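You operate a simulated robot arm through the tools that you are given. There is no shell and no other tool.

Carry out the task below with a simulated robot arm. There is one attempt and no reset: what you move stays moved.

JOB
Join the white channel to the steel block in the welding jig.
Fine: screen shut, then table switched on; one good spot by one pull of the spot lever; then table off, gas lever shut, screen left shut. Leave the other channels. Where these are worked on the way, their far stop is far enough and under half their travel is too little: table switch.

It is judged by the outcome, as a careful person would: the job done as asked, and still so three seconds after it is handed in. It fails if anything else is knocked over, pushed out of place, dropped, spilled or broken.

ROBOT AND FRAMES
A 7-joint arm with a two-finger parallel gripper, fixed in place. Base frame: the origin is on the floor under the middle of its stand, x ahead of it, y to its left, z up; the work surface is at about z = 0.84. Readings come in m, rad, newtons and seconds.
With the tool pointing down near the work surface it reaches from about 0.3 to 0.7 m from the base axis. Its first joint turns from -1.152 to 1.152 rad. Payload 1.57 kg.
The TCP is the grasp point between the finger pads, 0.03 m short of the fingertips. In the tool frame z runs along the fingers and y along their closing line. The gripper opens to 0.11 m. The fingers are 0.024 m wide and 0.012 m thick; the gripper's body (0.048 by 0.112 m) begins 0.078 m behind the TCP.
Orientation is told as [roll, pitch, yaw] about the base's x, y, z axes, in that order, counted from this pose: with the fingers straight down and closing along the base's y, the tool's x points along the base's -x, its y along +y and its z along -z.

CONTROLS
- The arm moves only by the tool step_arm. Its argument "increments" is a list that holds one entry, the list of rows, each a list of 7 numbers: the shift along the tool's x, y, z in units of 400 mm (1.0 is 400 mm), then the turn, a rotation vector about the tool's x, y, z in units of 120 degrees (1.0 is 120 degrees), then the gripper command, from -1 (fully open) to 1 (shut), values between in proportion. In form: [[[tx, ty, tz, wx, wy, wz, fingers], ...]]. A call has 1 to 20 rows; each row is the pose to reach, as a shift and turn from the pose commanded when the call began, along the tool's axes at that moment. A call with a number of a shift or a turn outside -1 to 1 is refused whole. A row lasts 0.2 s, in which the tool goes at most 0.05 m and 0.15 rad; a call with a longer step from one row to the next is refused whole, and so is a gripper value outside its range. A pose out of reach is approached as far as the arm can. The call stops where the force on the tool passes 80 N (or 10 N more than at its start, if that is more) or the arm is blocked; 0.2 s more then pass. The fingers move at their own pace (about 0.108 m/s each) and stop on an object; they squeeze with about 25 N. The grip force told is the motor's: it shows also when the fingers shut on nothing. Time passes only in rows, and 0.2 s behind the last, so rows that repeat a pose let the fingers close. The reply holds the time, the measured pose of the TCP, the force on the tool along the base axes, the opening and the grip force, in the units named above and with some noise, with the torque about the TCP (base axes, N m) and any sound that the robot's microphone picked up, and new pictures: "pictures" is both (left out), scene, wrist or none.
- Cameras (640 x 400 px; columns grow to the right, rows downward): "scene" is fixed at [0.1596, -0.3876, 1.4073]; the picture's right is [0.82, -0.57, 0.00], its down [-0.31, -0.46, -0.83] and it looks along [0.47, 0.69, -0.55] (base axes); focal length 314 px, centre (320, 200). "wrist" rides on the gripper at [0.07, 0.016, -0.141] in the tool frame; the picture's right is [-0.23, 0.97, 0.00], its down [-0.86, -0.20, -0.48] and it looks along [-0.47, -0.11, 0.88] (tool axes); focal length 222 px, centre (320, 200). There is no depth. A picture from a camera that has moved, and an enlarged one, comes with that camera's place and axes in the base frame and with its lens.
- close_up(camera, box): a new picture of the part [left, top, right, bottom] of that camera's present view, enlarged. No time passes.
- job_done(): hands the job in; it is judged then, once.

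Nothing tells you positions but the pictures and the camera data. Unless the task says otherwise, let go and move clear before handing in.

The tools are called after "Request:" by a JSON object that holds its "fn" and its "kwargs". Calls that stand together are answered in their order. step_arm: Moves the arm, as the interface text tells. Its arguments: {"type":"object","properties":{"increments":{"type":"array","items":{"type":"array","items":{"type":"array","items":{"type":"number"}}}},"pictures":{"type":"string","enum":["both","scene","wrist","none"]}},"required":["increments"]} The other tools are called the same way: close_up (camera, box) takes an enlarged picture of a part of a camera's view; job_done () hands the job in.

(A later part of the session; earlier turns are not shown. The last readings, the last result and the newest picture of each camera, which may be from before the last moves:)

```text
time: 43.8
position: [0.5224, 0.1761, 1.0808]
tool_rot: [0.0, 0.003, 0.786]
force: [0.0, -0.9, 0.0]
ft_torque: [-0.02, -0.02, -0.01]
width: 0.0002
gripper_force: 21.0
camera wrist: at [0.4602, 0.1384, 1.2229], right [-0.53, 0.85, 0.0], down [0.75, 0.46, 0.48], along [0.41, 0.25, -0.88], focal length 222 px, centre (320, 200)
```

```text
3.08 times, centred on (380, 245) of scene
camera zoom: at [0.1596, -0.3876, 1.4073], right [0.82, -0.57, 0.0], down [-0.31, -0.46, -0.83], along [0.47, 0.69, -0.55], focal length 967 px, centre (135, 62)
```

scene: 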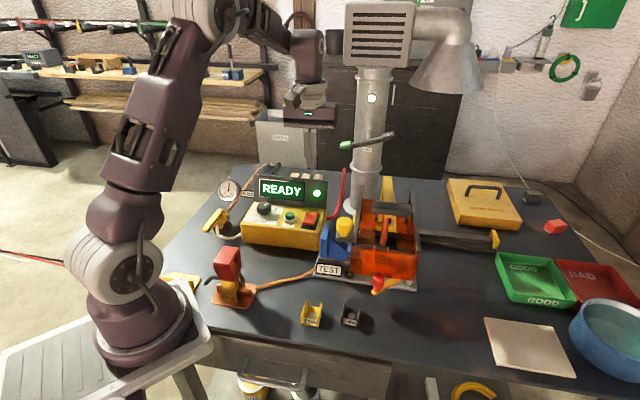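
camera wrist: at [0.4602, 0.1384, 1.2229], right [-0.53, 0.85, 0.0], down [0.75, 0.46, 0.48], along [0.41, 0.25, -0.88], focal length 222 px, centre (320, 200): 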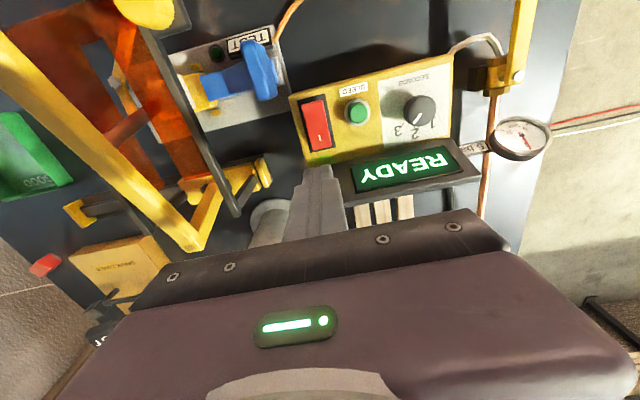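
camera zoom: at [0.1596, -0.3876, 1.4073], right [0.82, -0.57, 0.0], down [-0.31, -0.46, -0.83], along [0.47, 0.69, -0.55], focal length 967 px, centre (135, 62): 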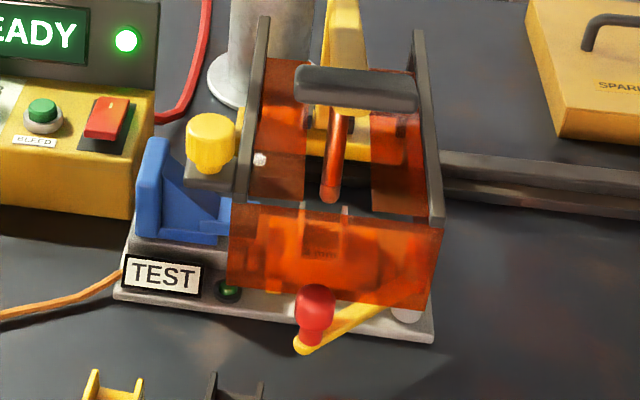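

"READY" is lit and stays on. The spot lever's grey handle is centred near (0.534, -0.073), top about z 1.07. I'll go above it with fingers closed and check alignment before the single pull.

Request:
{"fn": "step_arm", "kwargs": {"increments": [[[0.03, -0.03, -0.1, 0, 0, 0, 1], [0.1, -0.11, -0.173, 0, 0, 0, 1], [0.18, -0.2, -0.173, 0, 0, 0, 1], [0.26, -0.29, -0.173, 0, 0, 0, 1], [0.34, -0.38, -0.173, 0, 0, 0, 1], [0.413, -0.4606, -0.173, 0, 0, 0, 1], [0.413, -0.4606, -0.173, 0, 0, 0, 1]]], "pictures": "both"}}

Request:
{"fn": "close_up", "kwargs": {"camera": "wrist", "box": [230, 80, 410, 210]}}

Request:
{"fn": "close_up", "kwargs": {"camera": "scene", "box": [330, 150, 450, 290]}}

```text
refused: row 2 steps farther than a row can; nothing moved
```

```text
3.08 times, centred on (320, 145) of wrist
camera zoom: at [0.4602, 0.1384, 1.2229], right [-0.53, 0.85, 0.0], down [0.75, 0.46, 0.48], along [0.41, 0.25, -0.88], focal length 684 px, centre (320, 369)
```

zoom: 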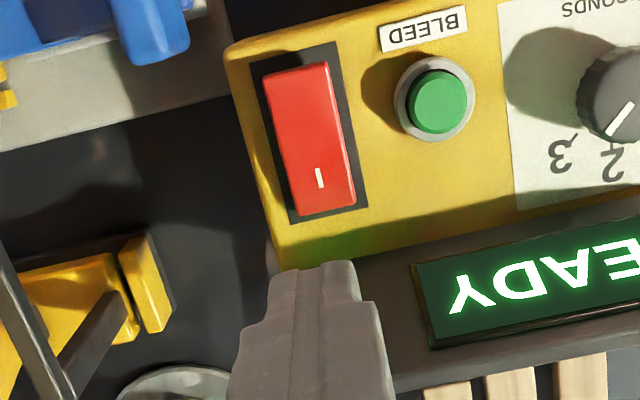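

```text
2.86 times, centred on (390, 220) of scene
camera zoom: at [0.1596, -0.3876, 1.4073], right [0.82, -0.57, 0.0], down [-0.31, -0.46, -0.83], along [0.47, 0.69, -0.55], focal length 898 px, centre (120, 143)
```

zoom: 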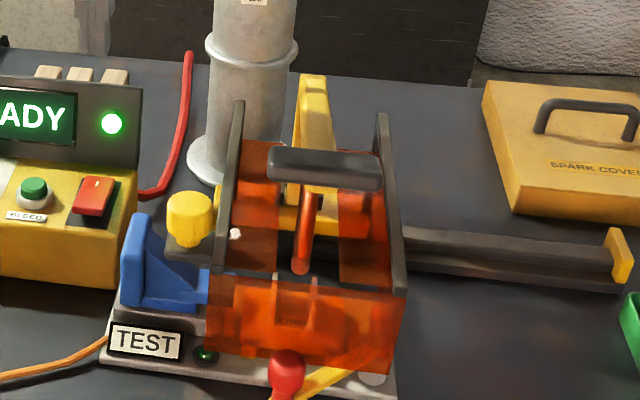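

The step was slightly too long and nothing moved; I'll repeat with smaller steps.

Request:
{"fn": "step_arm", "kwargs": {"increments": [[[0.02, -0.02, -0.1, 0, 0, 0, 1], [0.07, -0.08, -0.173, 0, 0, 0, 1], [0.15, -0.165, -0.173, 0, 0, 0, 1], [0.23, -0.25, -0.173, 0, 0, 0, 1], [0.31, -0.34, -0.173, 0, 0, 0, 1], [0.38, -0.42, -0.173, 0, 0, 0, 1], [0.413, -0.4606, -0.173, 0, 0, 0, 1], [0.413, -0.4606, -0.173, 0, 0, 0, 1]]], "pictures": "both"}}

Request:
{"fn": "close_up", "kwargs": {"camera": "wrist", "box": [230, 80, 410, 210]}}

Request:
{"fn": "close_up", "kwargs": {"camera": "scene", "box": [330, 150, 450, 290]}}

```text
time: 45.6
position: [0.5366, -0.0729, 1.1477]
tool_rot: [0.0, 0.0, 0.786]
force: [0.4, 0.2, 0.2]
ft_torque: [0.02, 0.01, 0.01]
width: 0.0
gripper_force: 21.3
camera wrist: at [0.4741, -0.1094, 1.2904], right [-0.53, 0.85, 0.0], down [0.75, 0.46, 0.48], along [0.41, 0.25, -0.88], focal length 222 px, centre (320, 200)
```

scene: 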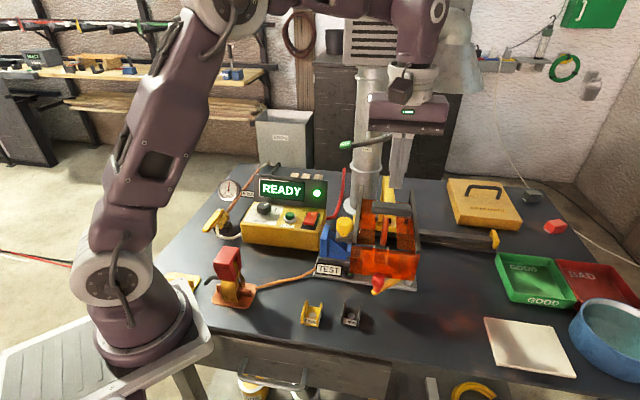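
wrist: 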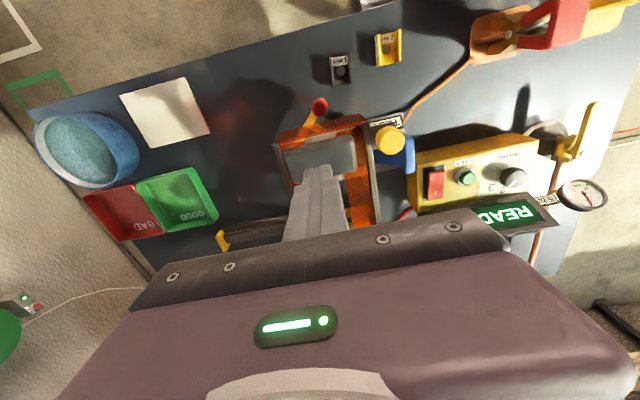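

```text
3.08 times, centred on (320, 145) of wrist
camera zoom: at [0.4741, -0.1094, 1.2904], right [-0.53, 0.85, 0.0], down [0.75, 0.46, 0.48], along [0.41, 0.25, -0.88], focal length 684 px, centre (320, 369)
```

zoom: 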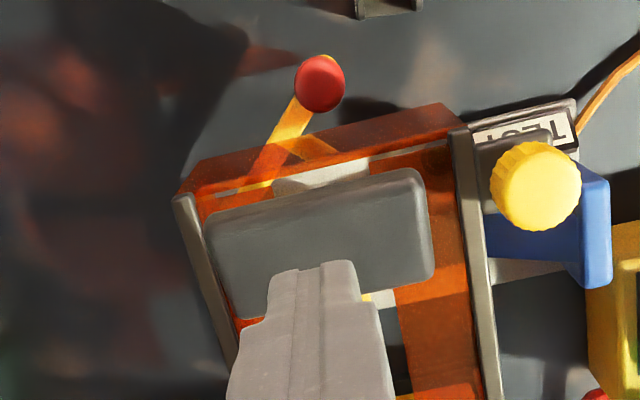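

```text
2.86 times, centred on (390, 220) of scene
camera zoom: at [0.1596, -0.3876, 1.4073], right [0.82, -0.57, 0.0], down [-0.31, -0.46, -0.83], along [0.47, 0.69, -0.55], focal length 898 px, centre (120, 143)
```

zoom: 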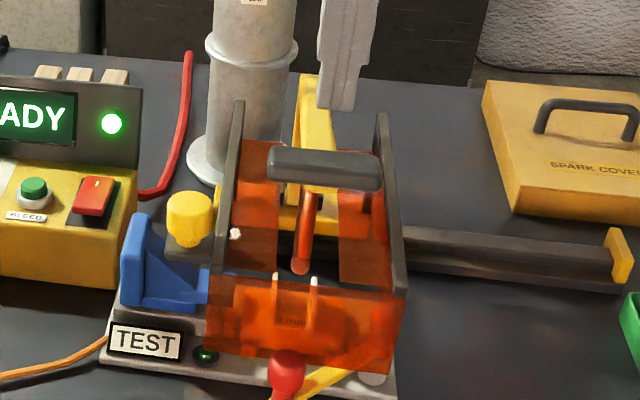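

Fingers are centred over the handle. I'll trim 4 mm toward its middle, come down close, and feel for contact before the one continuous pull.

Request:
{"fn": "step_arm", "kwargs": {"increments": [[[-0.008, 0, 0.04, 0, 0, 0, 1], [-0.01, 0, 0.08, 0, 0, 0, 1], [-0.01, 0, 0.1, 0, 0, 0, 1]]], "pictures": "both"}}

Request:
{"fn": "close_up", "kwargs": {"camera": "scene", "box": [340, 160, 440, 270]}}

```text
time: 46.4
position: [0.5381, -0.0696, 1.1104]
tool_rot: [-0.003, 0.0, 0.783]
force: [0.2, -0.7, 2.0]
ft_torque: [-0.06, 0.06, -0.02]
width: 0.0
gripper_force: 21.0
camera wrist: at [0.4768, -0.1066, 1.2509], right [-0.53, 0.85, 0.0], down [0.75, 0.46, 0.48], along [0.41, 0.25, -0.88], focal length 222 px, centre (320, 200)
```

scene: 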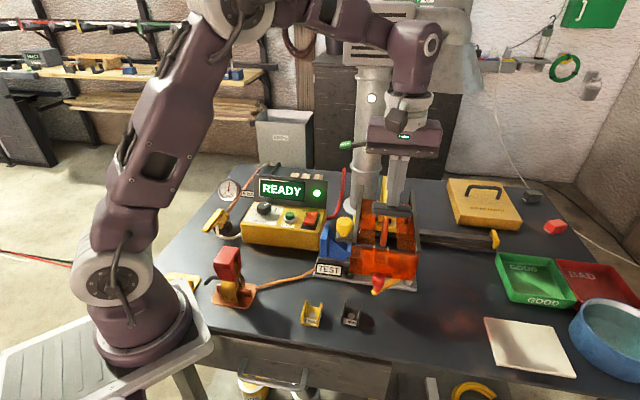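
wrist: 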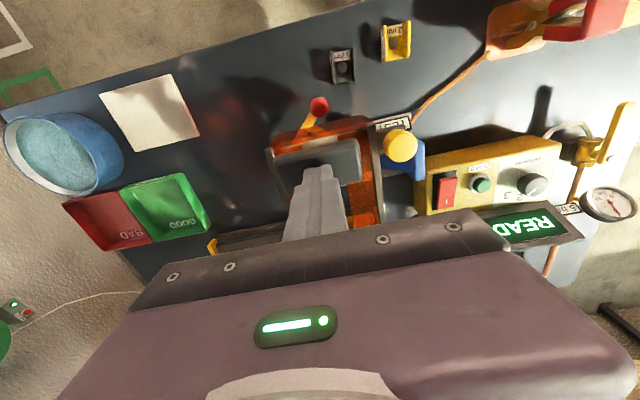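

```text
3.64 times, centred on (390, 215) of scene
camera zoom: at [0.1596, -0.3876, 1.4073], right [0.82, -0.57, 0.0], down [-0.31, -0.46, -0.83], along [0.47, 0.69, -0.55], focal length 1142 px, centre (66, 146)
```

zoom: 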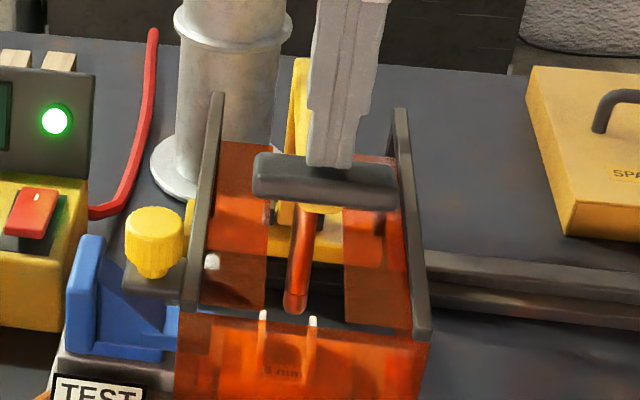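

The tips are just touching the handle (2 N). I'll begin the pull with 10 mm to see how the electrode travels, keeping pressure on.

Request:
{"fn": "step_arm", "kwargs": {"increments": [[[-0.001, 0, 0.0125, 0, 0, 0, 1], [-0.002, 0, 0.025, 0, 0, 0, 1]]], "pictures": "scene"}}

Request:
{"fn": "close_up", "kwargs": {"camera": "scene", "box": [340, 160, 440, 270]}}

```text
time: 47.0
position: [0.5388, -0.0698, 1.099]
tool_rot: [0.0, 0.003, 0.783]
force: [-0.4, -0.7, 2.1]
ft_torque: [-0.03, 0.03, 0.01]
width: 0.0
gripper_force: 21.5
```

scene: 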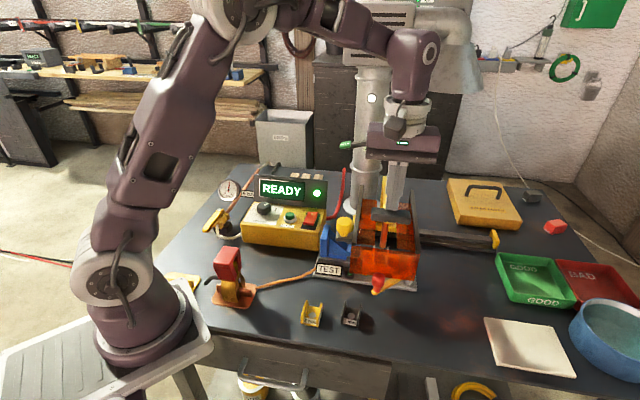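

```text
3.64 times, centred on (390, 215) of scene
camera zoom: at [0.1595, -0.3876, 1.4073], right [0.82, -0.57, 0.0], down [-0.31, -0.46, -0.83], along [0.47, 0.69, -0.55], focal length 1142 px, centre (66, 146)
```

zoom: 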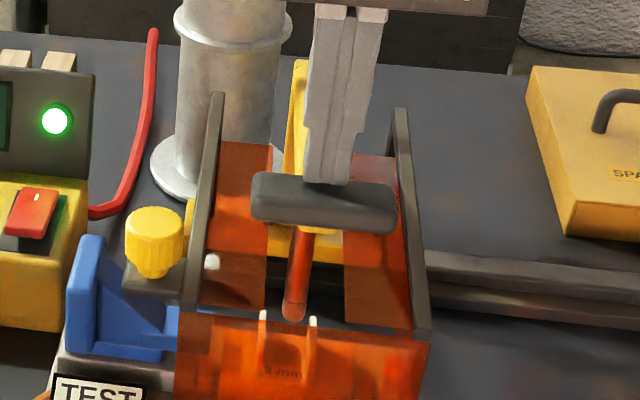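

The lever swings freely and the electrode descends toward the channel. Continuing the same pull downward.

Request:
{"fn": "step_arm", "kwargs": {"increments": [[[-0.002, 0, 0.02, 0, 0, 0, 1], [-0.004, 0, 0.04, 0, 0, 0, 1], [-0.006, 0, 0.06, 0, 0, 0, 1]]], "pictures": "scene"}}

Request:
{"fn": "close_up", "kwargs": {"camera": "scene", "box": [340, 160, 440, 270]}}

```text
time: 47.8
position: [0.5408, -0.0667, 1.0759]
tool_rot: [0.0, 0.001, 0.784]
force: [-0.5, -1.0, 3.2]
ft_torque: [-0.05, 0.04, 0.01]
width: 0.0
gripper_force: 21.3
```

scene: 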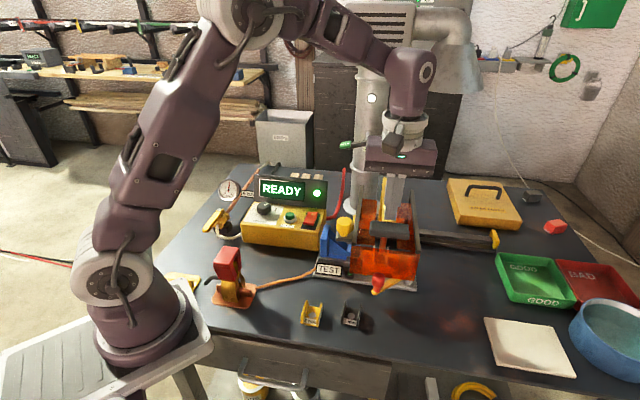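

```text
3.64 times, centred on (390, 215) of scene
camera zoom: at [0.1595, -0.3876, 1.4073], right [0.82, -0.57, 0.0], down [-0.31, -0.46, -0.83], along [0.47, 0.69, -0.55], focal length 1142 px, centre (66, 146)
```

zoom: 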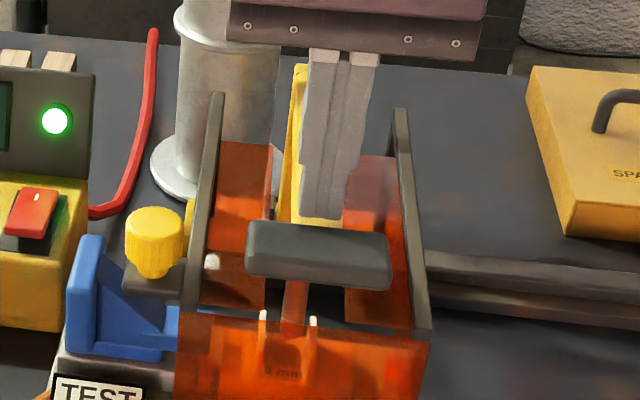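

The electrode is coming down between the flanges, about 20 mm to go. I'll complete the pull onto the channel and hold.

Request:
{"fn": "step_arm", "kwargs": {"increments": [[[-0.003, 0, 0.02, 0, 0, 0, 1], [-0.006, 0, 0.04, 0, 0, 0, 1], [-0.008, 0, 0.055, 0, 0, 0, 1], [-0.009, 0, 0.062, 0, 0, 0, 1], [-0.01, 0, 0.068, 0, 0, 0, 1], [-0.01, 0, 0.073, 0, 0, 0, 1], [-0.01, 0, 0.073, 0, 0, 0, 1]]], "pictures": "scene"}}

Request:
{"fn": "close_up", "kwargs": {"camera": "scene", "box": [240, 160, 440, 290]}}

```text
time: 49.4
position: [0.5439, -0.0648, 1.0457]
tool_rot: [0.001, 0.002, 0.786]
force: [-1.8, -0.8, 5.0]
ft_torque: [-0.07, 0.06, -0.02]
width: 0.0001
gripper_force: 21.6
```

scene: 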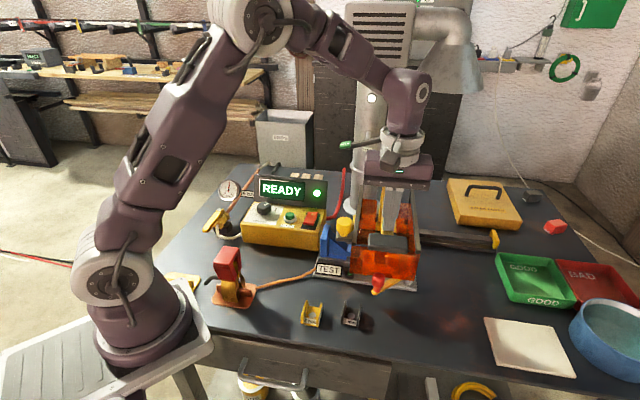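

```text
3.08 times, centred on (340, 225) of scene
camera zoom: at [0.1595, -0.3876, 1.4073], right [0.82, -0.57, 0.0], down [-0.31, -0.46, -0.83], along [0.47, 0.69, -0.55], focal length 967 px, centre (258, 123)
```

zoom: 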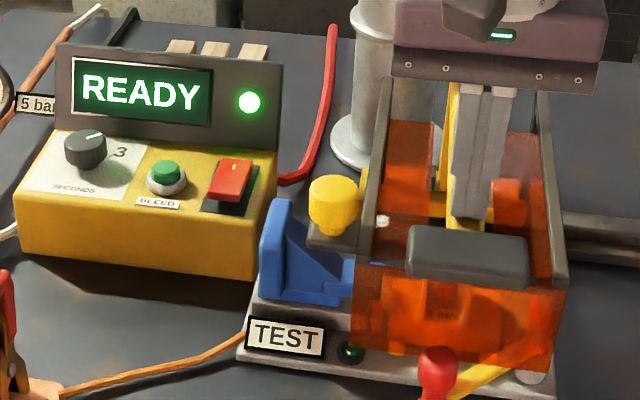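

Still only 5 N, so the electrode hasn't bottomed yet. Continuing the same pull in finer steps.

Request:
{"fn": "step_arm", "kwargs": {"increments": [[[0, 0, 0.0075, 0, 0, 0, 1], [0, 0, 0.015, 0, 0, 0, 1], [0, 0, 0.02, 0, 0, 0, 1]]], "pictures": "scene"}}

Request:
{"fn": "close_up", "kwargs": {"camera": "scene", "box": [340, 180, 440, 280]}}

```text
time: 50.2
position: [0.5433, -0.0659, 1.039]
tool_rot: [-0.003, 0.002, 0.785]
force: [-13.5, -5.8, 31.5]
ft_torque: [0.15, 0.16, 0.06]
width: 0.0
gripper_force: 21.2
```

scene: 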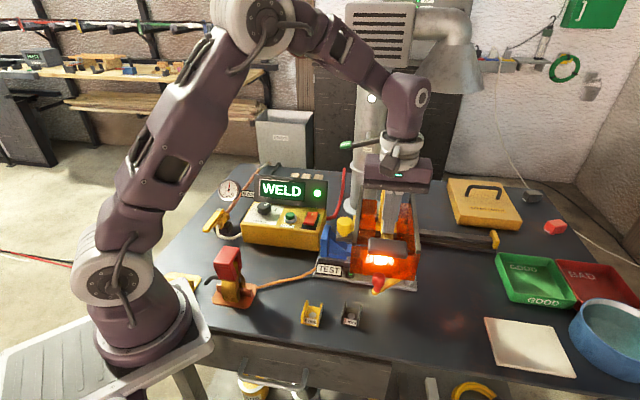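

```text
4.00 times, centred on (390, 230) of scene
camera zoom: at [0.1586, -0.3876, 1.4074], right [0.82, -0.57, 0.0], down [-0.31, -0.46, -0.83], along [0.47, 0.69, -0.55], focal length 1257 px, centre (40, 80)
```

zoom: 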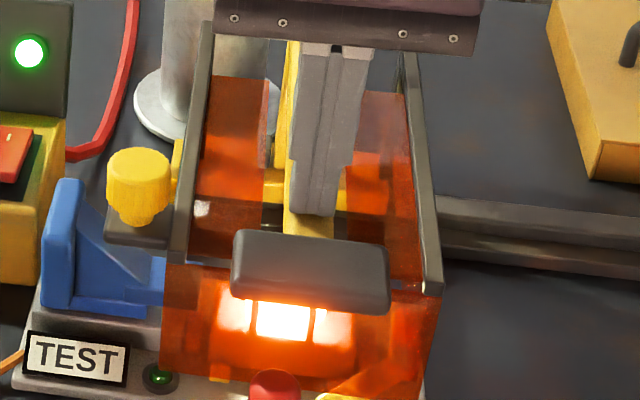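

The display shows WELD and the arc is on. I'll hold exactly here until the weld finishes.

Request:
{"fn": "step_arm", "kwargs": {"increments": [[[0, 0, 0, 0, 0, 0, 1], [0, 0, 0, 0, 0, 0, 1], [0, 0, 0, 0, 0, 0, 1], [0, 0, 0, 0, 0, 0, 1], [0, 0, 0, 0, 0, 0, 1], [0, 0, 0, 0, 0, 0, 1], [0, 0, 0, 0, 0, 0, 1], [0, 0, 0, 0, 0, 0, 1]]], "pictures": "scene"}}

Request:
{"fn": "close_up", "kwargs": {"camera": "scene", "box": [240, 160, 440, 290]}}

```text
time: 52.0
position: [0.5436, -0.0647, 1.0381]
tool_rot: [-0.004, 0.0, 0.785]
force: [-12.8, -15.1, 47.5]
ft_torque: [-0.09, 0.02, 0.0]
width: 0.0
gripper_force: 20.9
```

scene: 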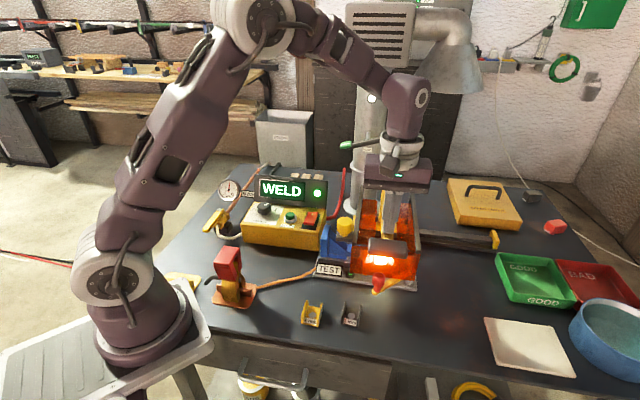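

```text
3.08 times, centred on (340, 225) of scene
camera zoom: at [0.1584, -0.3879, 1.4074], right [0.82, -0.57, 0.0], down [-0.31, -0.46, -0.83], along [0.47, 0.69, -0.55], focal length 967 px, centre (258, 123)
```

zoom: 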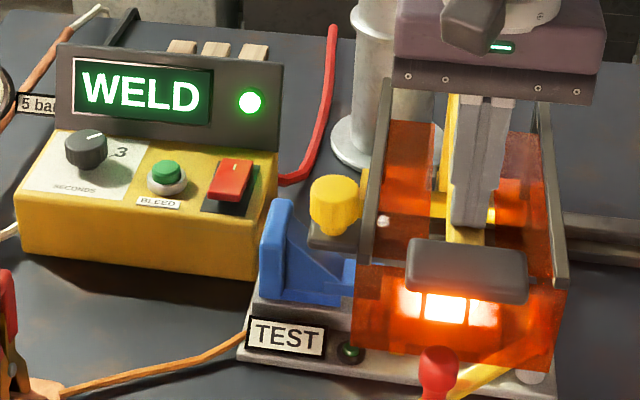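

Request:
{"fn": "step_arm", "kwargs": {"increments": [[[0, 0, 0, 0, 0, 0, 1], [0, 0, 0, 0, 0, 0, 1], [0, 0, 0, 0, 0, 0, 1], [0, 0, 0, 0, 0, 0, 1]]], "pictures": "scene"}}

Request:
{"fn": "close_up", "kwargs": {"camera": "scene", "box": [240, 160, 440, 290]}}

```text
time: 53.0
position: [0.5425, -0.066, 1.0388]
tool_rot: [-0.004, 0.001, 0.785]
force: [-9.6, -14.8, 53.2]
ft_torque: [-0.28, 0.17, -0.22]
width: 0.0
gripper_force: 21.4
```

scene: 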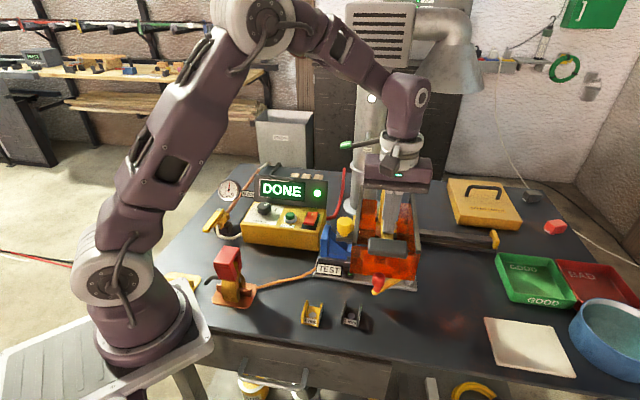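

```text
3.08 times, centred on (340, 225) of scene
camera zoom: at [0.1584, -0.3879, 1.4074], right [0.82, -0.57, 0.0], down [-0.31, -0.46, -0.83], along [0.47, 0.69, -0.55], focal length 967 px, centre (258, 123)
```

zoom: 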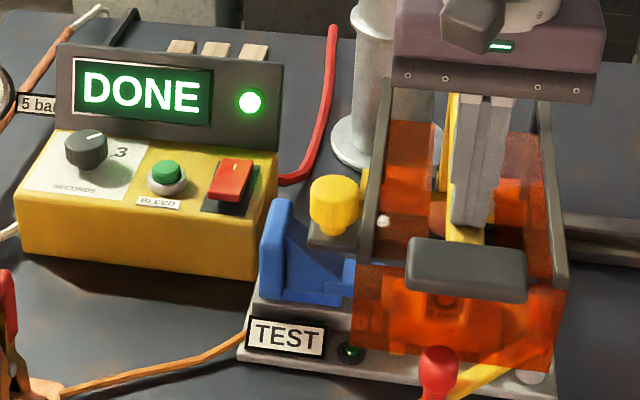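

DONE is displayed. I'll let the lever rise by lifting straight up, then check that it returned.

Request:
{"fn": "step_arm", "kwargs": {"increments": [[[0, 0, -0.02, 0, 0, 0, 1], [0.002, 0, -0.06, 0, 0, 0, 1], [0.005, 0, -0.11, 0, 0, 0, 1], [0.008, 0, -0.16, 0, 0, 0, 1], [0.01, 0, -0.22, 0, 0, 0, 1], [0.01, 0, -0.29, 0, 0, 0, 1]]], "pictures": "both"}}

Request:
{"fn": "close_up", "kwargs": {"camera": "scene", "box": [240, 160, 440, 290]}}

Request:
{"fn": "close_up", "kwargs": {"camera": "scene", "box": [350, 200, 430, 280]}}

```text
time: 54.4
position: [0.542, -0.0679, 1.1526]
tool_rot: [-0.002, 0.002, 0.785]
force: [0.0, -0.2, 0.5]
ft_torque: [-0.04, 0.01, -0.01]
width: 0.0
gripper_force: 21.7
camera wrist: at [0.4793, -0.1047, 1.2947], right [-0.53, 0.85, 0.0], down [0.75, 0.46, 0.48], along [0.41, 0.25, -0.88], focal length 222 px, centre (320, 200)
```

scene: 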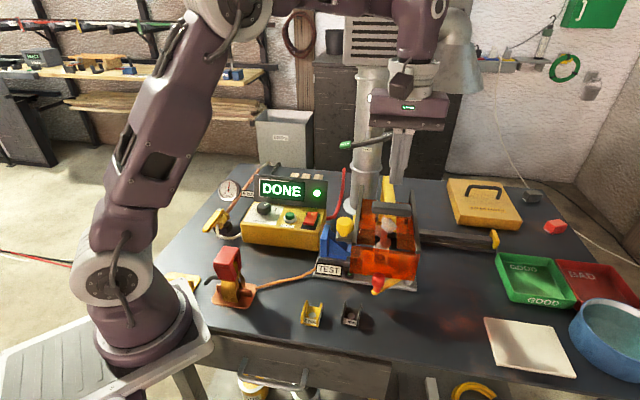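
wrist: 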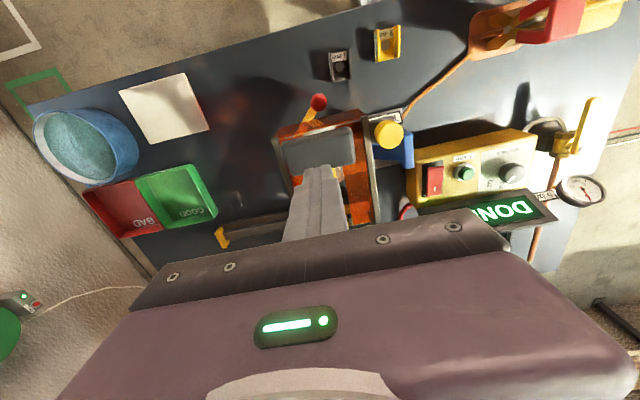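

```text
3.08 times, centred on (340, 225) of scene
camera zoom: at [0.1596, -0.3876, 1.4073], right [0.82, -0.57, 0.0], down [-0.31, -0.46, -0.83], along [0.47, 0.69, -0.55], focal length 967 px, centre (258, 123)
```

zoom: 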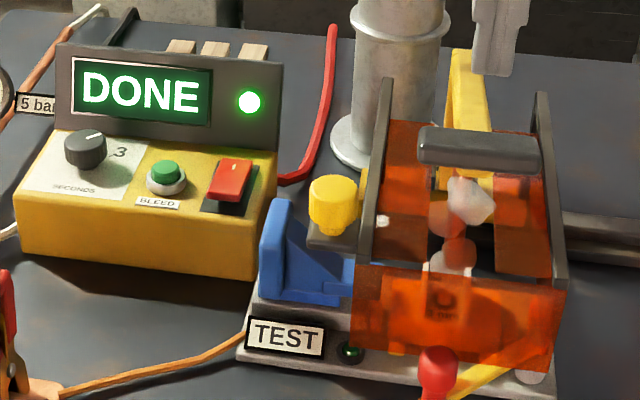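

```text
5.00 times, centred on (390, 240) of scene
camera zoom: at [0.1596, -0.3876, 1.4073], right [0.82, -0.57, 0.0], down [-0.31, -0.46, -0.83], along [0.47, 0.69, -0.55], focal length 1571 px, centre (-30, 0)
```

zoom: 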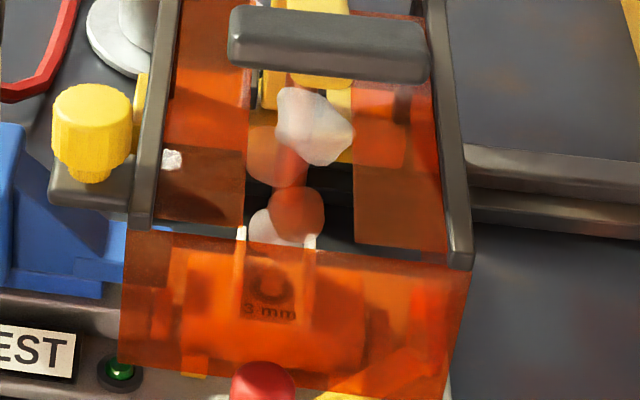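

The spot is made (a ring mark is visible on the channel's circle), the lever sprang back, and a puff of smoke is rising. Now I'll switch the table off by pressing the near end of the red rocker.

Request:
{"fn": "step_arm", "kwargs": {"increments": [[[-0.04, 0.07, 0, 0, 0, 0, 1], [-0.09, 0.15, 0.0, 0, 0, 0, 1], [-0.15, 0.235, 0.03, 0, 0, 0, 1], [-0.205, 0.32, 0.07, 0, 0, 0, 1], [-0.26, 0.4, 0.12, 0, 0, 0, 1], [-0.3072, 0.4703, 0.18, 0, 0, 0, 1], [-0.3072, 0.4703, 0.2315, 0, 0, 0, 1]]], "pictures": "both"}}

Request:
{"fn": "close_up", "kwargs": {"camera": "wrist", "box": [230, 90, 410, 220]}}

```text
time: 56.0
position: [0.4946, 0.1527, 1.0602]
tool_rot: [0.0, 0.001, 0.783]
force: [-0.6, 0.1, 0.4]
ft_torque: [0.0, 0.01, -0.01]
width: 0.0
gripper_force: 21.5
camera wrist: at [0.4328, 0.1151, 1.2013], right [-0.53, 0.85, 0.0], down [0.75, 0.46, 0.48], along [0.41, 0.25, -0.88], focal length 222 px, centre (320, 200)
```

scene: 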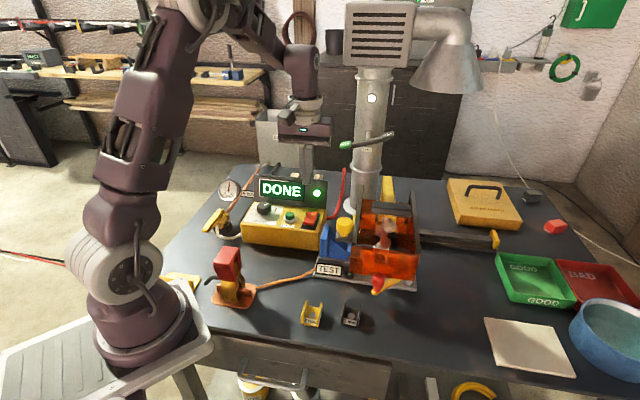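
wrist: 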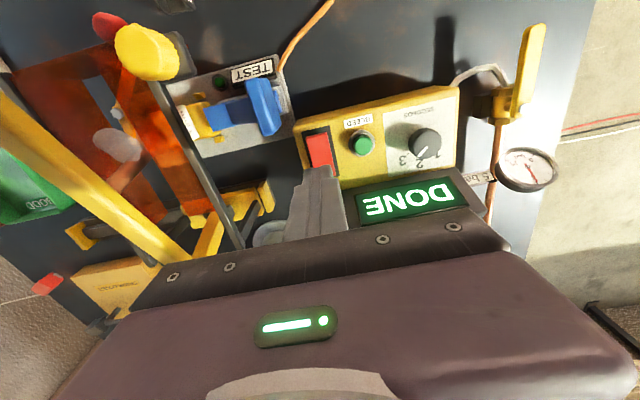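

```text
3.08 times, centred on (320, 155) of wrist
camera zoom: at [0.4328, 0.1151, 1.2013], right [-0.53, 0.85, 0.0], down [0.75, 0.46, 0.48], along [0.41, 0.25, -0.88], focal length 684 px, centre (320, 338)
```

zoom: 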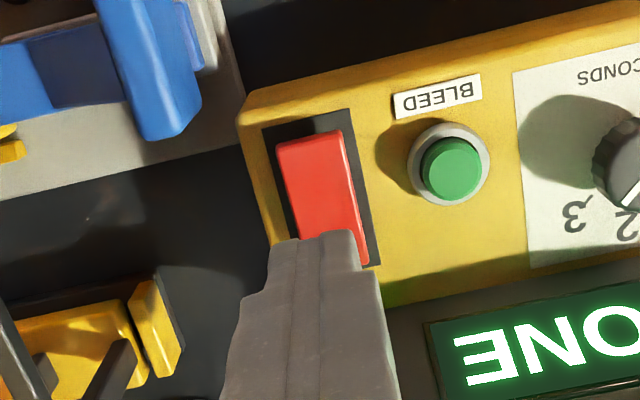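

Aligned 12 mm from the near end of the rocker. Lowering and pressing in small steps.

Request:
{"fn": "step_arm", "kwargs": {"increments": [[[0, 0, 0.08, 0, 0, 0, 1], [0, 0, 0.16, 0, 0, 0, 1], [0, 0, 0.22, 0, 0, 0, 1], [0, 0, 0.245, 0, 0, 0, 1]]], "pictures": "none"}}

Request:
{"fn": "step_arm", "kwargs": {"increments": [[[0, 0, 0.006, 0, 0, 0, 1], [0, 0, 0.012, 0, 0, 0, 1], [0, 0, 0.018, 0, 0, 0, 1]]], "pictures": "scene"}}

Request:
{"fn": "close_up", "kwargs": {"camera": "scene", "box": [235, 160, 355, 250]}}

```text
time: 57.0
position: [0.4933, 0.1517, 0.9628]
tool_rot: [0.001, 0.003, 0.786]
force: [-0.3, -0.4, 0.5]
ft_torque: [-0.01, 0.01, 0.01]
width: 0.0
gripper_force: 21.2
```

```text
time: 57.8
position: [0.4937, 0.1511, 0.9558]
tool_rot: [0.0, 0.003, 0.784]
force: [0.4, 0.3, -0.1]
ft_torque: [0.04, 0.0, 0.0]
width: 0.0
gripper_force: 21.1
```

scene: 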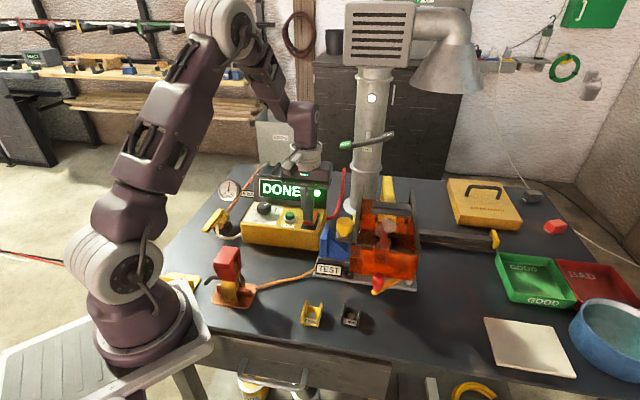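

```text
4.44 times, centred on (295, 205) of scene
camera zoom: at [0.1596, -0.3876, 1.4073], right [0.82, -0.57, 0.0], down [-0.31, -0.46, -0.83], along [0.47, 0.69, -0.55], focal length 1396 px, centre (431, 178)
```

zoom: 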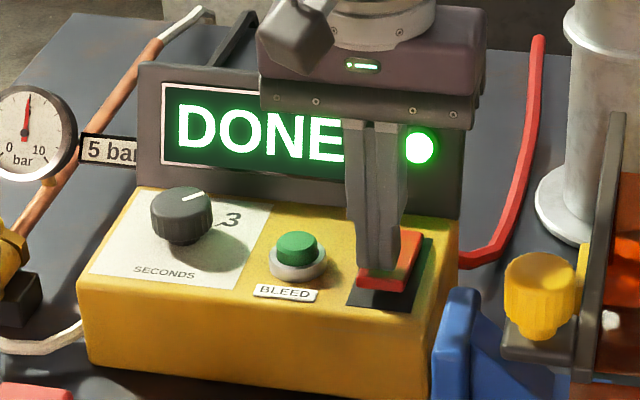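

Request:
{"fn": "step_arm", "kwargs": {"increments": [[[0, 0, 0.006, 0, 0, 0, 1], [0, 0, 0.012, 0, 0, 0, 1], [0, 0, 0.012, 0, 0, 0, 1]]], "pictures": "scene"}}

```text
time: 58.6
position: [0.4954, 0.1518, 0.9515]
tool_rot: [0.0, 0.002, 0.784]
force: [-0.2, -0.3, 0.8]
ft_torque: [-0.04, 0.02, -0.01]
width: 0.0002
gripper_force: 21.2
```

scene: 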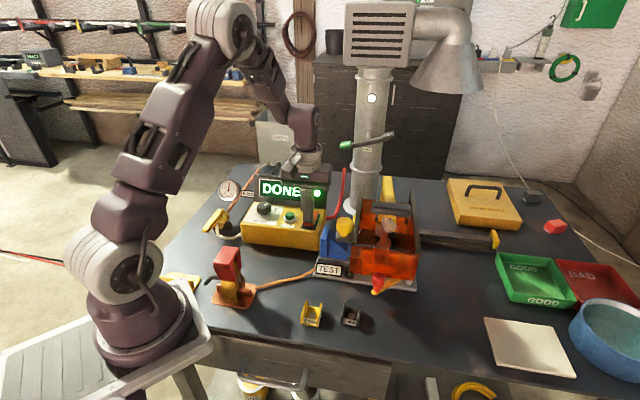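

Request:
{"fn": "step_arm", "kwargs": {"increments": [[[0, 0, 0.005, 0, 0, 0, 1], [0, 0, 0.008, 0, 0, 0, 1], [0, 0, 0.008, 0, 0, 0, 1]]], "pictures": "scene"}}

```text
time: 59.4
position: [0.4946, 0.1509, 0.9489]
tool_rot: [0.001, 0.001, 0.783]
force: [-1.5, -1.4, 5.9]
ft_torque: [0.05, -0.06, 0.01]
width: 0.0
gripper_force: 21.6
```

scene: 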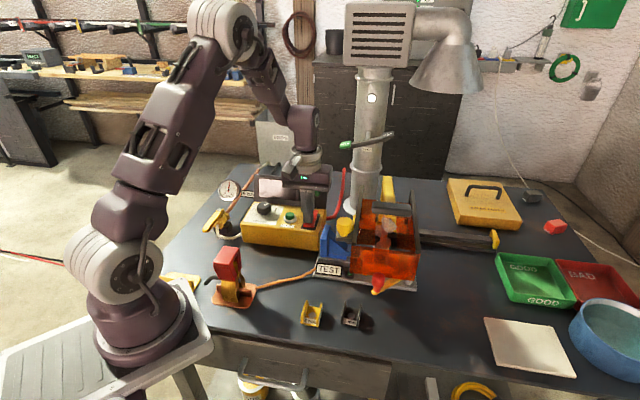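

The display went dark: table off. I'll press a touch more to seat it, then lift off toward the gas lever.

Request:
{"fn": "step_arm", "kwargs": {"increments": [[[0, 0, 0.003, 0, 0, 0, 1], [0, 0, 0.003, 0, 0, 0, 1]]], "pictures": "none"}}

Request:
{"fn": "step_arm", "kwargs": {"increments": [[[0, 0, -0.05, 0, 0, 0, 1], [0, 0, -0.15, 0, 0, 0, 1], [0, 0, -0.25, 0, 0, 0, 1], [0, 0, -0.36, 0, 0, 0, 1]]], "pictures": "both"}}

Request:
{"fn": "close_up", "kwargs": {"camera": "scene", "box": [195, 160, 345, 260]}}

Request:
{"fn": "close_up", "kwargs": {"camera": "wrist", "box": [440, 0, 600, 200]}}

Request:
{"fn": "close_up", "kwargs": {"camera": "scene", "box": [190, 165, 260, 245]}}

```text
time: 60.0
position: [0.495, 0.1508, 0.9475]
tool_rot: [0.0, -0.002, 0.783]
force: [-9.5, -3.4, 41.6]
ft_torque: [0.3, -0.03, -0.16]
width: 0.0
gripper_force: 21.0
```

```text
time: 61.0
position: [0.4932, 0.1529, 1.0927]
tool_rot: [-0.001, 0.002, 0.785]
force: [-0.4, -0.7, -0.7]
ft_torque: [-0.01, -0.01, -0.03]
width: 0.0
gripper_force: 21.6
camera wrist: at [0.432, 0.1159, 1.2336], right [-0.53, 0.85, 0.0], down [0.75, 0.46, 0.48], along [0.41, 0.25, -0.88], focal length 222 px, centre (320, 200)
```

scene: 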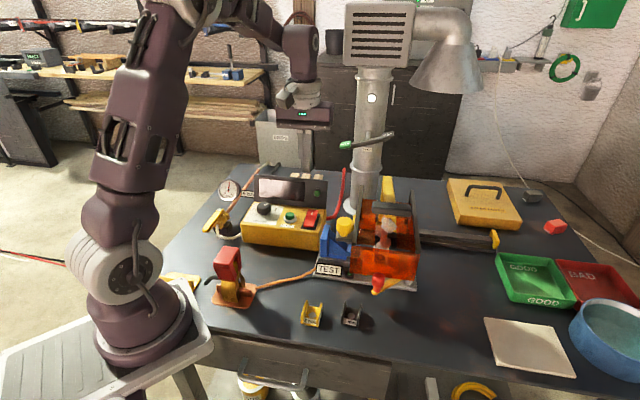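
wrist: 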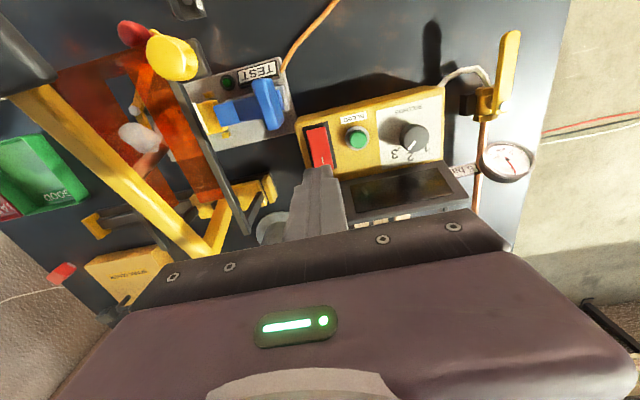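

```text
4.00 times, centred on (270, 210) of scene
camera zoom: at [0.1596, -0.3876, 1.4073], right [0.82, -0.57, 0.0], down [-0.31, -0.46, -0.83], along [0.47, 0.69, -0.55], focal length 1257 px, centre (520, 160)
```

zoom: 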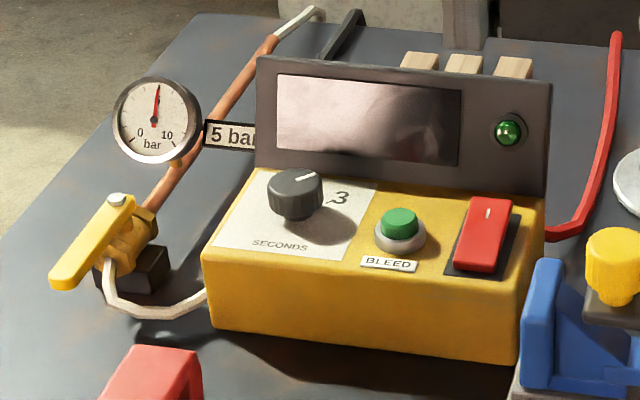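

```text
2.00 times, centred on (520, 100) of wrist
camera zoom: at [0.432, 0.1159, 1.2336], right [-0.53, 0.85, 0.0], down [0.75, 0.46, 0.48], along [0.41, 0.25, -0.88], focal length 444 px, centre (-80, 400)
```

zoom: 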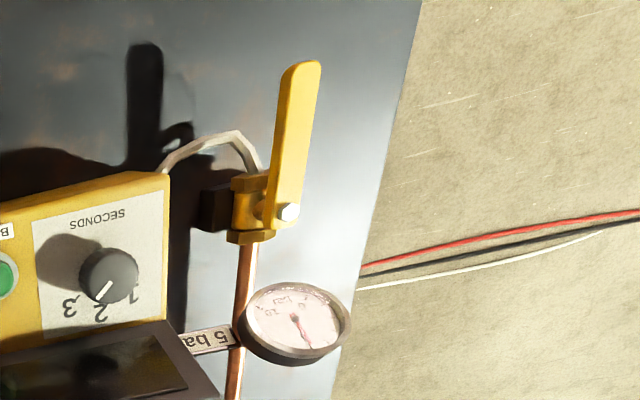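

```text
5.00 times, centred on (225, 205) of scene
camera zoom: at [0.1596, -0.3876, 1.4073], right [0.82, -0.57, 0.0], down [-0.31, -0.46, -0.83], along [0.47, 0.69, -0.55], focal length 1571 px, centre (795, 175)
```

zoom: 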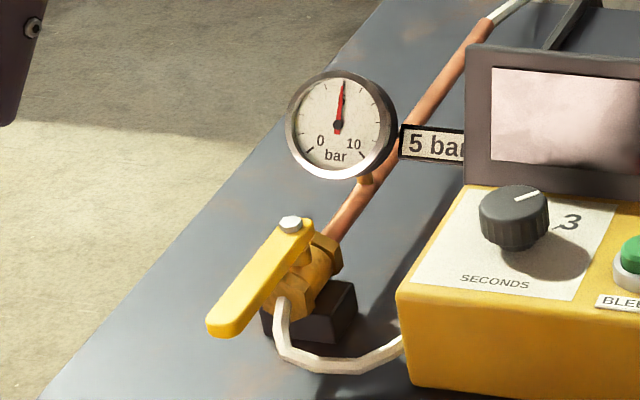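

Table is off with the rocker back. The gas lever (yellow) pivots at about (0.330, 0.342) and points toward the front, in line with the pipe (open), tip at (0.273, 0.291). I'll bring the closed fingers beside it on the control-box side, to push it a quarter turn clockwise (away from the box).

Request:
{"fn": "step_arm", "kwargs": {"increments": [[[0.016, 0.09, 0.0, 0, 0, 0, 1], [0.033, 0.18, 0.03, 0, 0, 0, 1], [0.05, 0.275, 0.07, 0, 0, 0, 1], [0.066, 0.365, 0.1, 0, 0, 0, 1], [0.083, 0.455, 0.14, 0, 0, 0, 1], [0.0994, 0.5485, 0.18, 0, 0, 0, 1]]], "pictures": "both"}}

Request:
{"fn": "close_up", "kwargs": {"camera": "wrist", "box": [230, 60, 410, 220]}}

Request:
{"fn": "close_up", "kwargs": {"camera": "scene", "box": [185, 140, 275, 250]}}

```text
time: 62.4
position: [0.3102, 0.2788, 1.0189]
tool_rot: [0.001, 0.002, 0.784]
force: [0.4, -0.8, -0.4]
ft_torque: [-0.02, 0.01, -0.01]
width: 0.0
gripper_force: 20.7
camera wrist: at [0.2487, 0.2426, 1.1596], right [-0.53, 0.85, 0.0], down [0.75, 0.46, 0.48], along [0.41, 0.25, -0.88], focal length 222 px, centre (320, 200)
```

scene: 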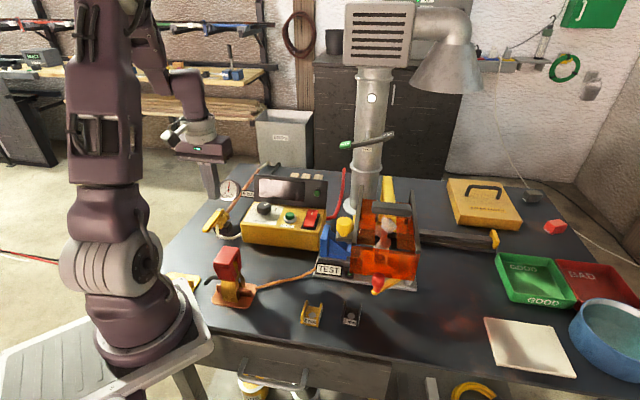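
wrist: 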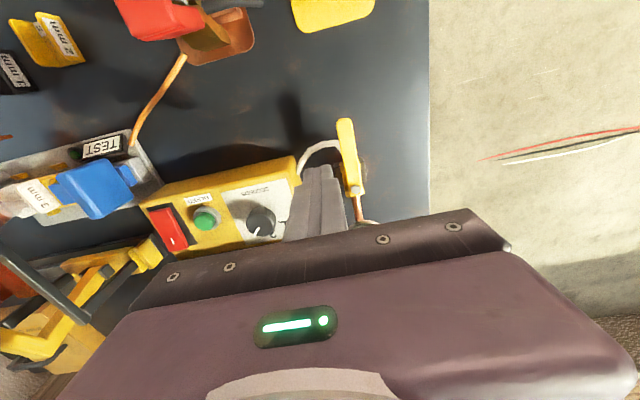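

```text
2.50 times, centred on (320, 140) of wrist
camera zoom: at [0.2487, 0.2426, 1.1596], right [-0.53, 0.85, 0.0], down [0.75, 0.46, 0.48], along [0.41, 0.25, -0.88], focal length 555 px, centre (320, 350)
```

zoom: 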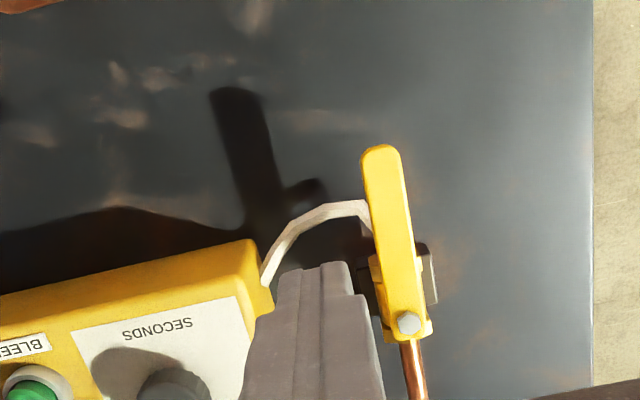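

```text
3.64 times, centred on (230, 195) of scene
camera zoom: at [0.1596, -0.3876, 1.4073], right [0.82, -0.57, 0.0], down [-0.31, -0.46, -0.83], along [0.47, 0.69, -0.55], focal length 1142 px, centre (647, 218)
```

zoom: 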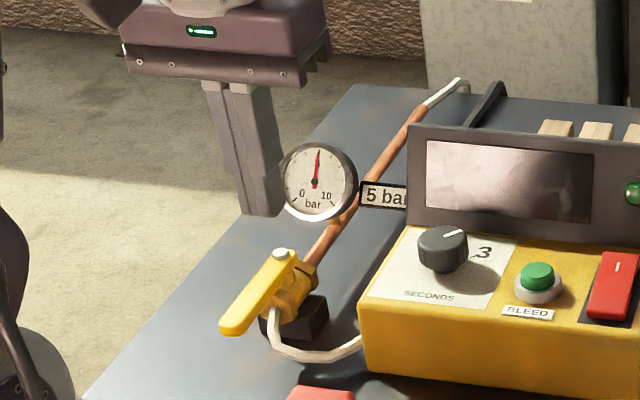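

Clear gap of about 13 mm beside the handle. Lowering the fingertips to handle height.

Request:
{"fn": "step_arm", "kwargs": {"increments": [[[0, 0, 0.08, 0, 0, 0, 1], [0, 0, 0.17, 0, 0, 0, 1], [0, 0, 0.255, 0, 0, 0, 1], [0, 0, 0.255, 0, 0, 0, 1]]], "pictures": "both"}}

Request:
{"fn": "close_up", "kwargs": {"camera": "wrist", "box": [250, 80, 410, 220]}}

Request:
{"fn": "close_up", "kwargs": {"camera": "scene", "box": [185, 160, 275, 260]}}

```text
time: 63.4
position: [0.3111, 0.2798, 0.9151]
tool_rot: [0.001, 0.002, 0.785]
force: [0.0, 0.6, 0.6]
ft_torque: [0.02, 0.0, 0.02]
width: 0.0
gripper_force: 21.1
camera wrist: at [0.2499, 0.2428, 1.0575], right [-0.53, 0.85, 0.0], down [0.75, 0.46, 0.48], along [0.41, 0.25, -0.88], focal length 222 px, centre (320, 200)
```

scene: 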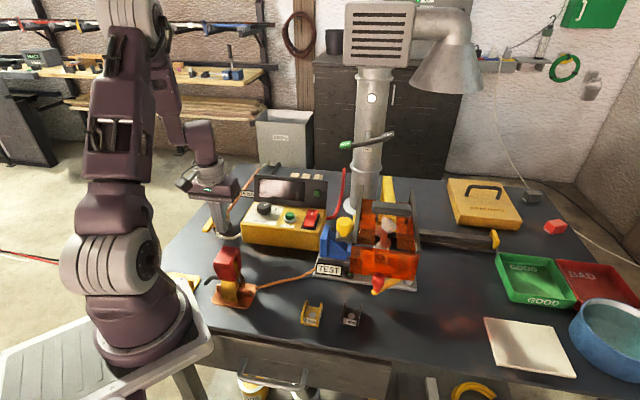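
wrist: 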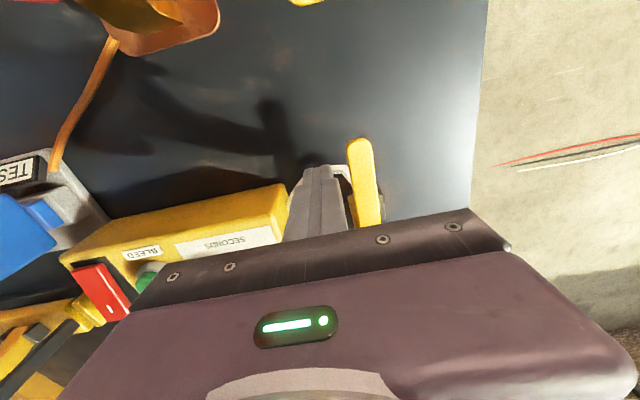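

```text
2.86 times, centred on (330, 150) of wrist
camera zoom: at [0.2499, 0.2428, 1.0575], right [-0.53, 0.85, 0.0], down [0.75, 0.46, 0.48], along [0.41, 0.25, -0.88], focal length 635 px, centre (291, 343)
```

zoom: 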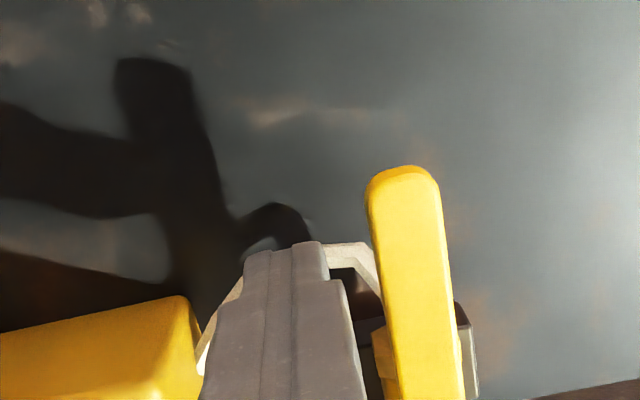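

```text
4.00 times, centred on (230, 210) of scene
camera zoom: at [0.1596, -0.3875, 1.4073], right [0.82, -0.57, 0.0], down [-0.31, -0.46, -0.83], along [0.47, 0.69, -0.55], focal length 1257 px, centre (680, 160)
```

zoom: 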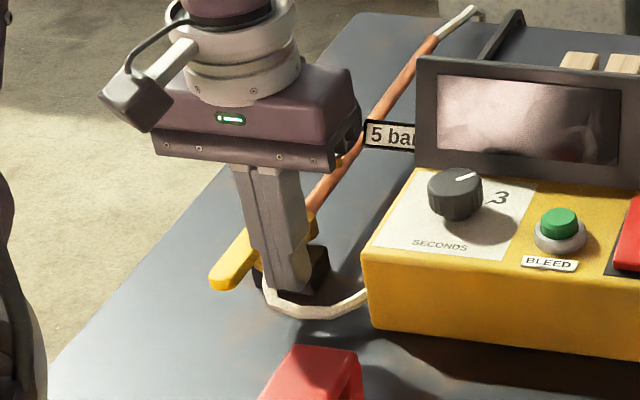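

Fingers stand beside the handle at the right height. I'll push the first part of the arc and check that it yields in this direction.

Request:
{"fn": "step_arm", "kwargs": {"increments": [[[0, 0.015, 0, 0, 0, 0, 1], [-0.0003, 0.029, 0, 0, 0, 0, 1], [0.004, 0.048, 0, 0, 0, 0, 1], [0.0079, 0.0679, 0, 0, 0, 0, 1]]], "pictures": "both"}}

Request:
{"fn": "close_up", "kwargs": {"camera": "wrist", "box": [250, 80, 410, 220]}}

```text
time: 64.4
position: [0.2906, 0.2974, 0.9174]
tool_rot: [0.0, 0.002, 0.786]
force: [-0.2, 0.8, -0.4]
ft_torque: [-0.05, -0.01, 0.03]
width: 0.0001
gripper_force: 21.4
camera wrist: at [0.228, 0.2601, 1.0584], right [-0.53, 0.85, 0.0], down [0.75, 0.46, 0.48], along [0.41, 0.25, -0.88], focal length 222 px, centre (320, 200)
```

scene: 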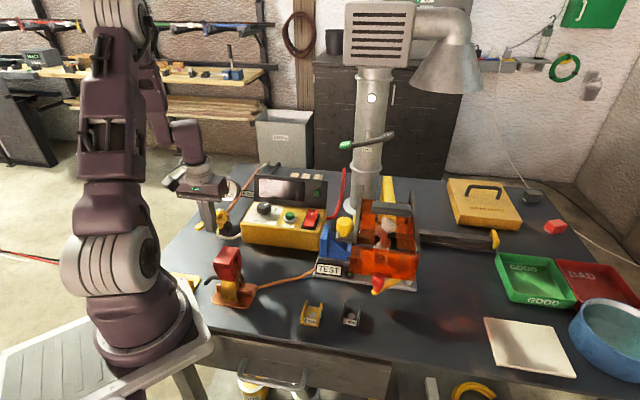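
wrist: 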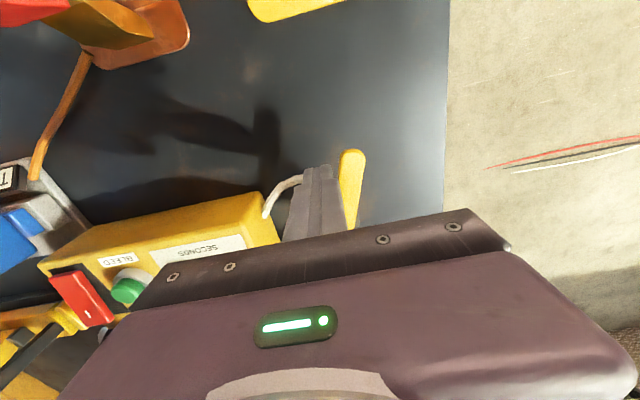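

```text
2.86 times, centred on (330, 150) of wrist
camera zoom: at [0.228, 0.2601, 1.0584], right [-0.53, 0.85, 0.0], down [0.75, 0.46, 0.48], along [0.41, 0.25, -0.88], focal length 635 px, centre (291, 343)
```

zoom: 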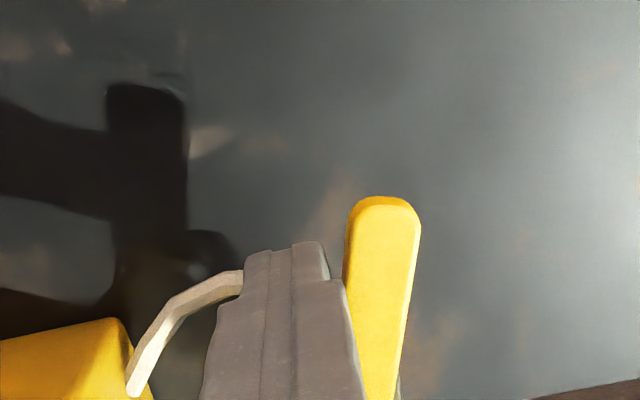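

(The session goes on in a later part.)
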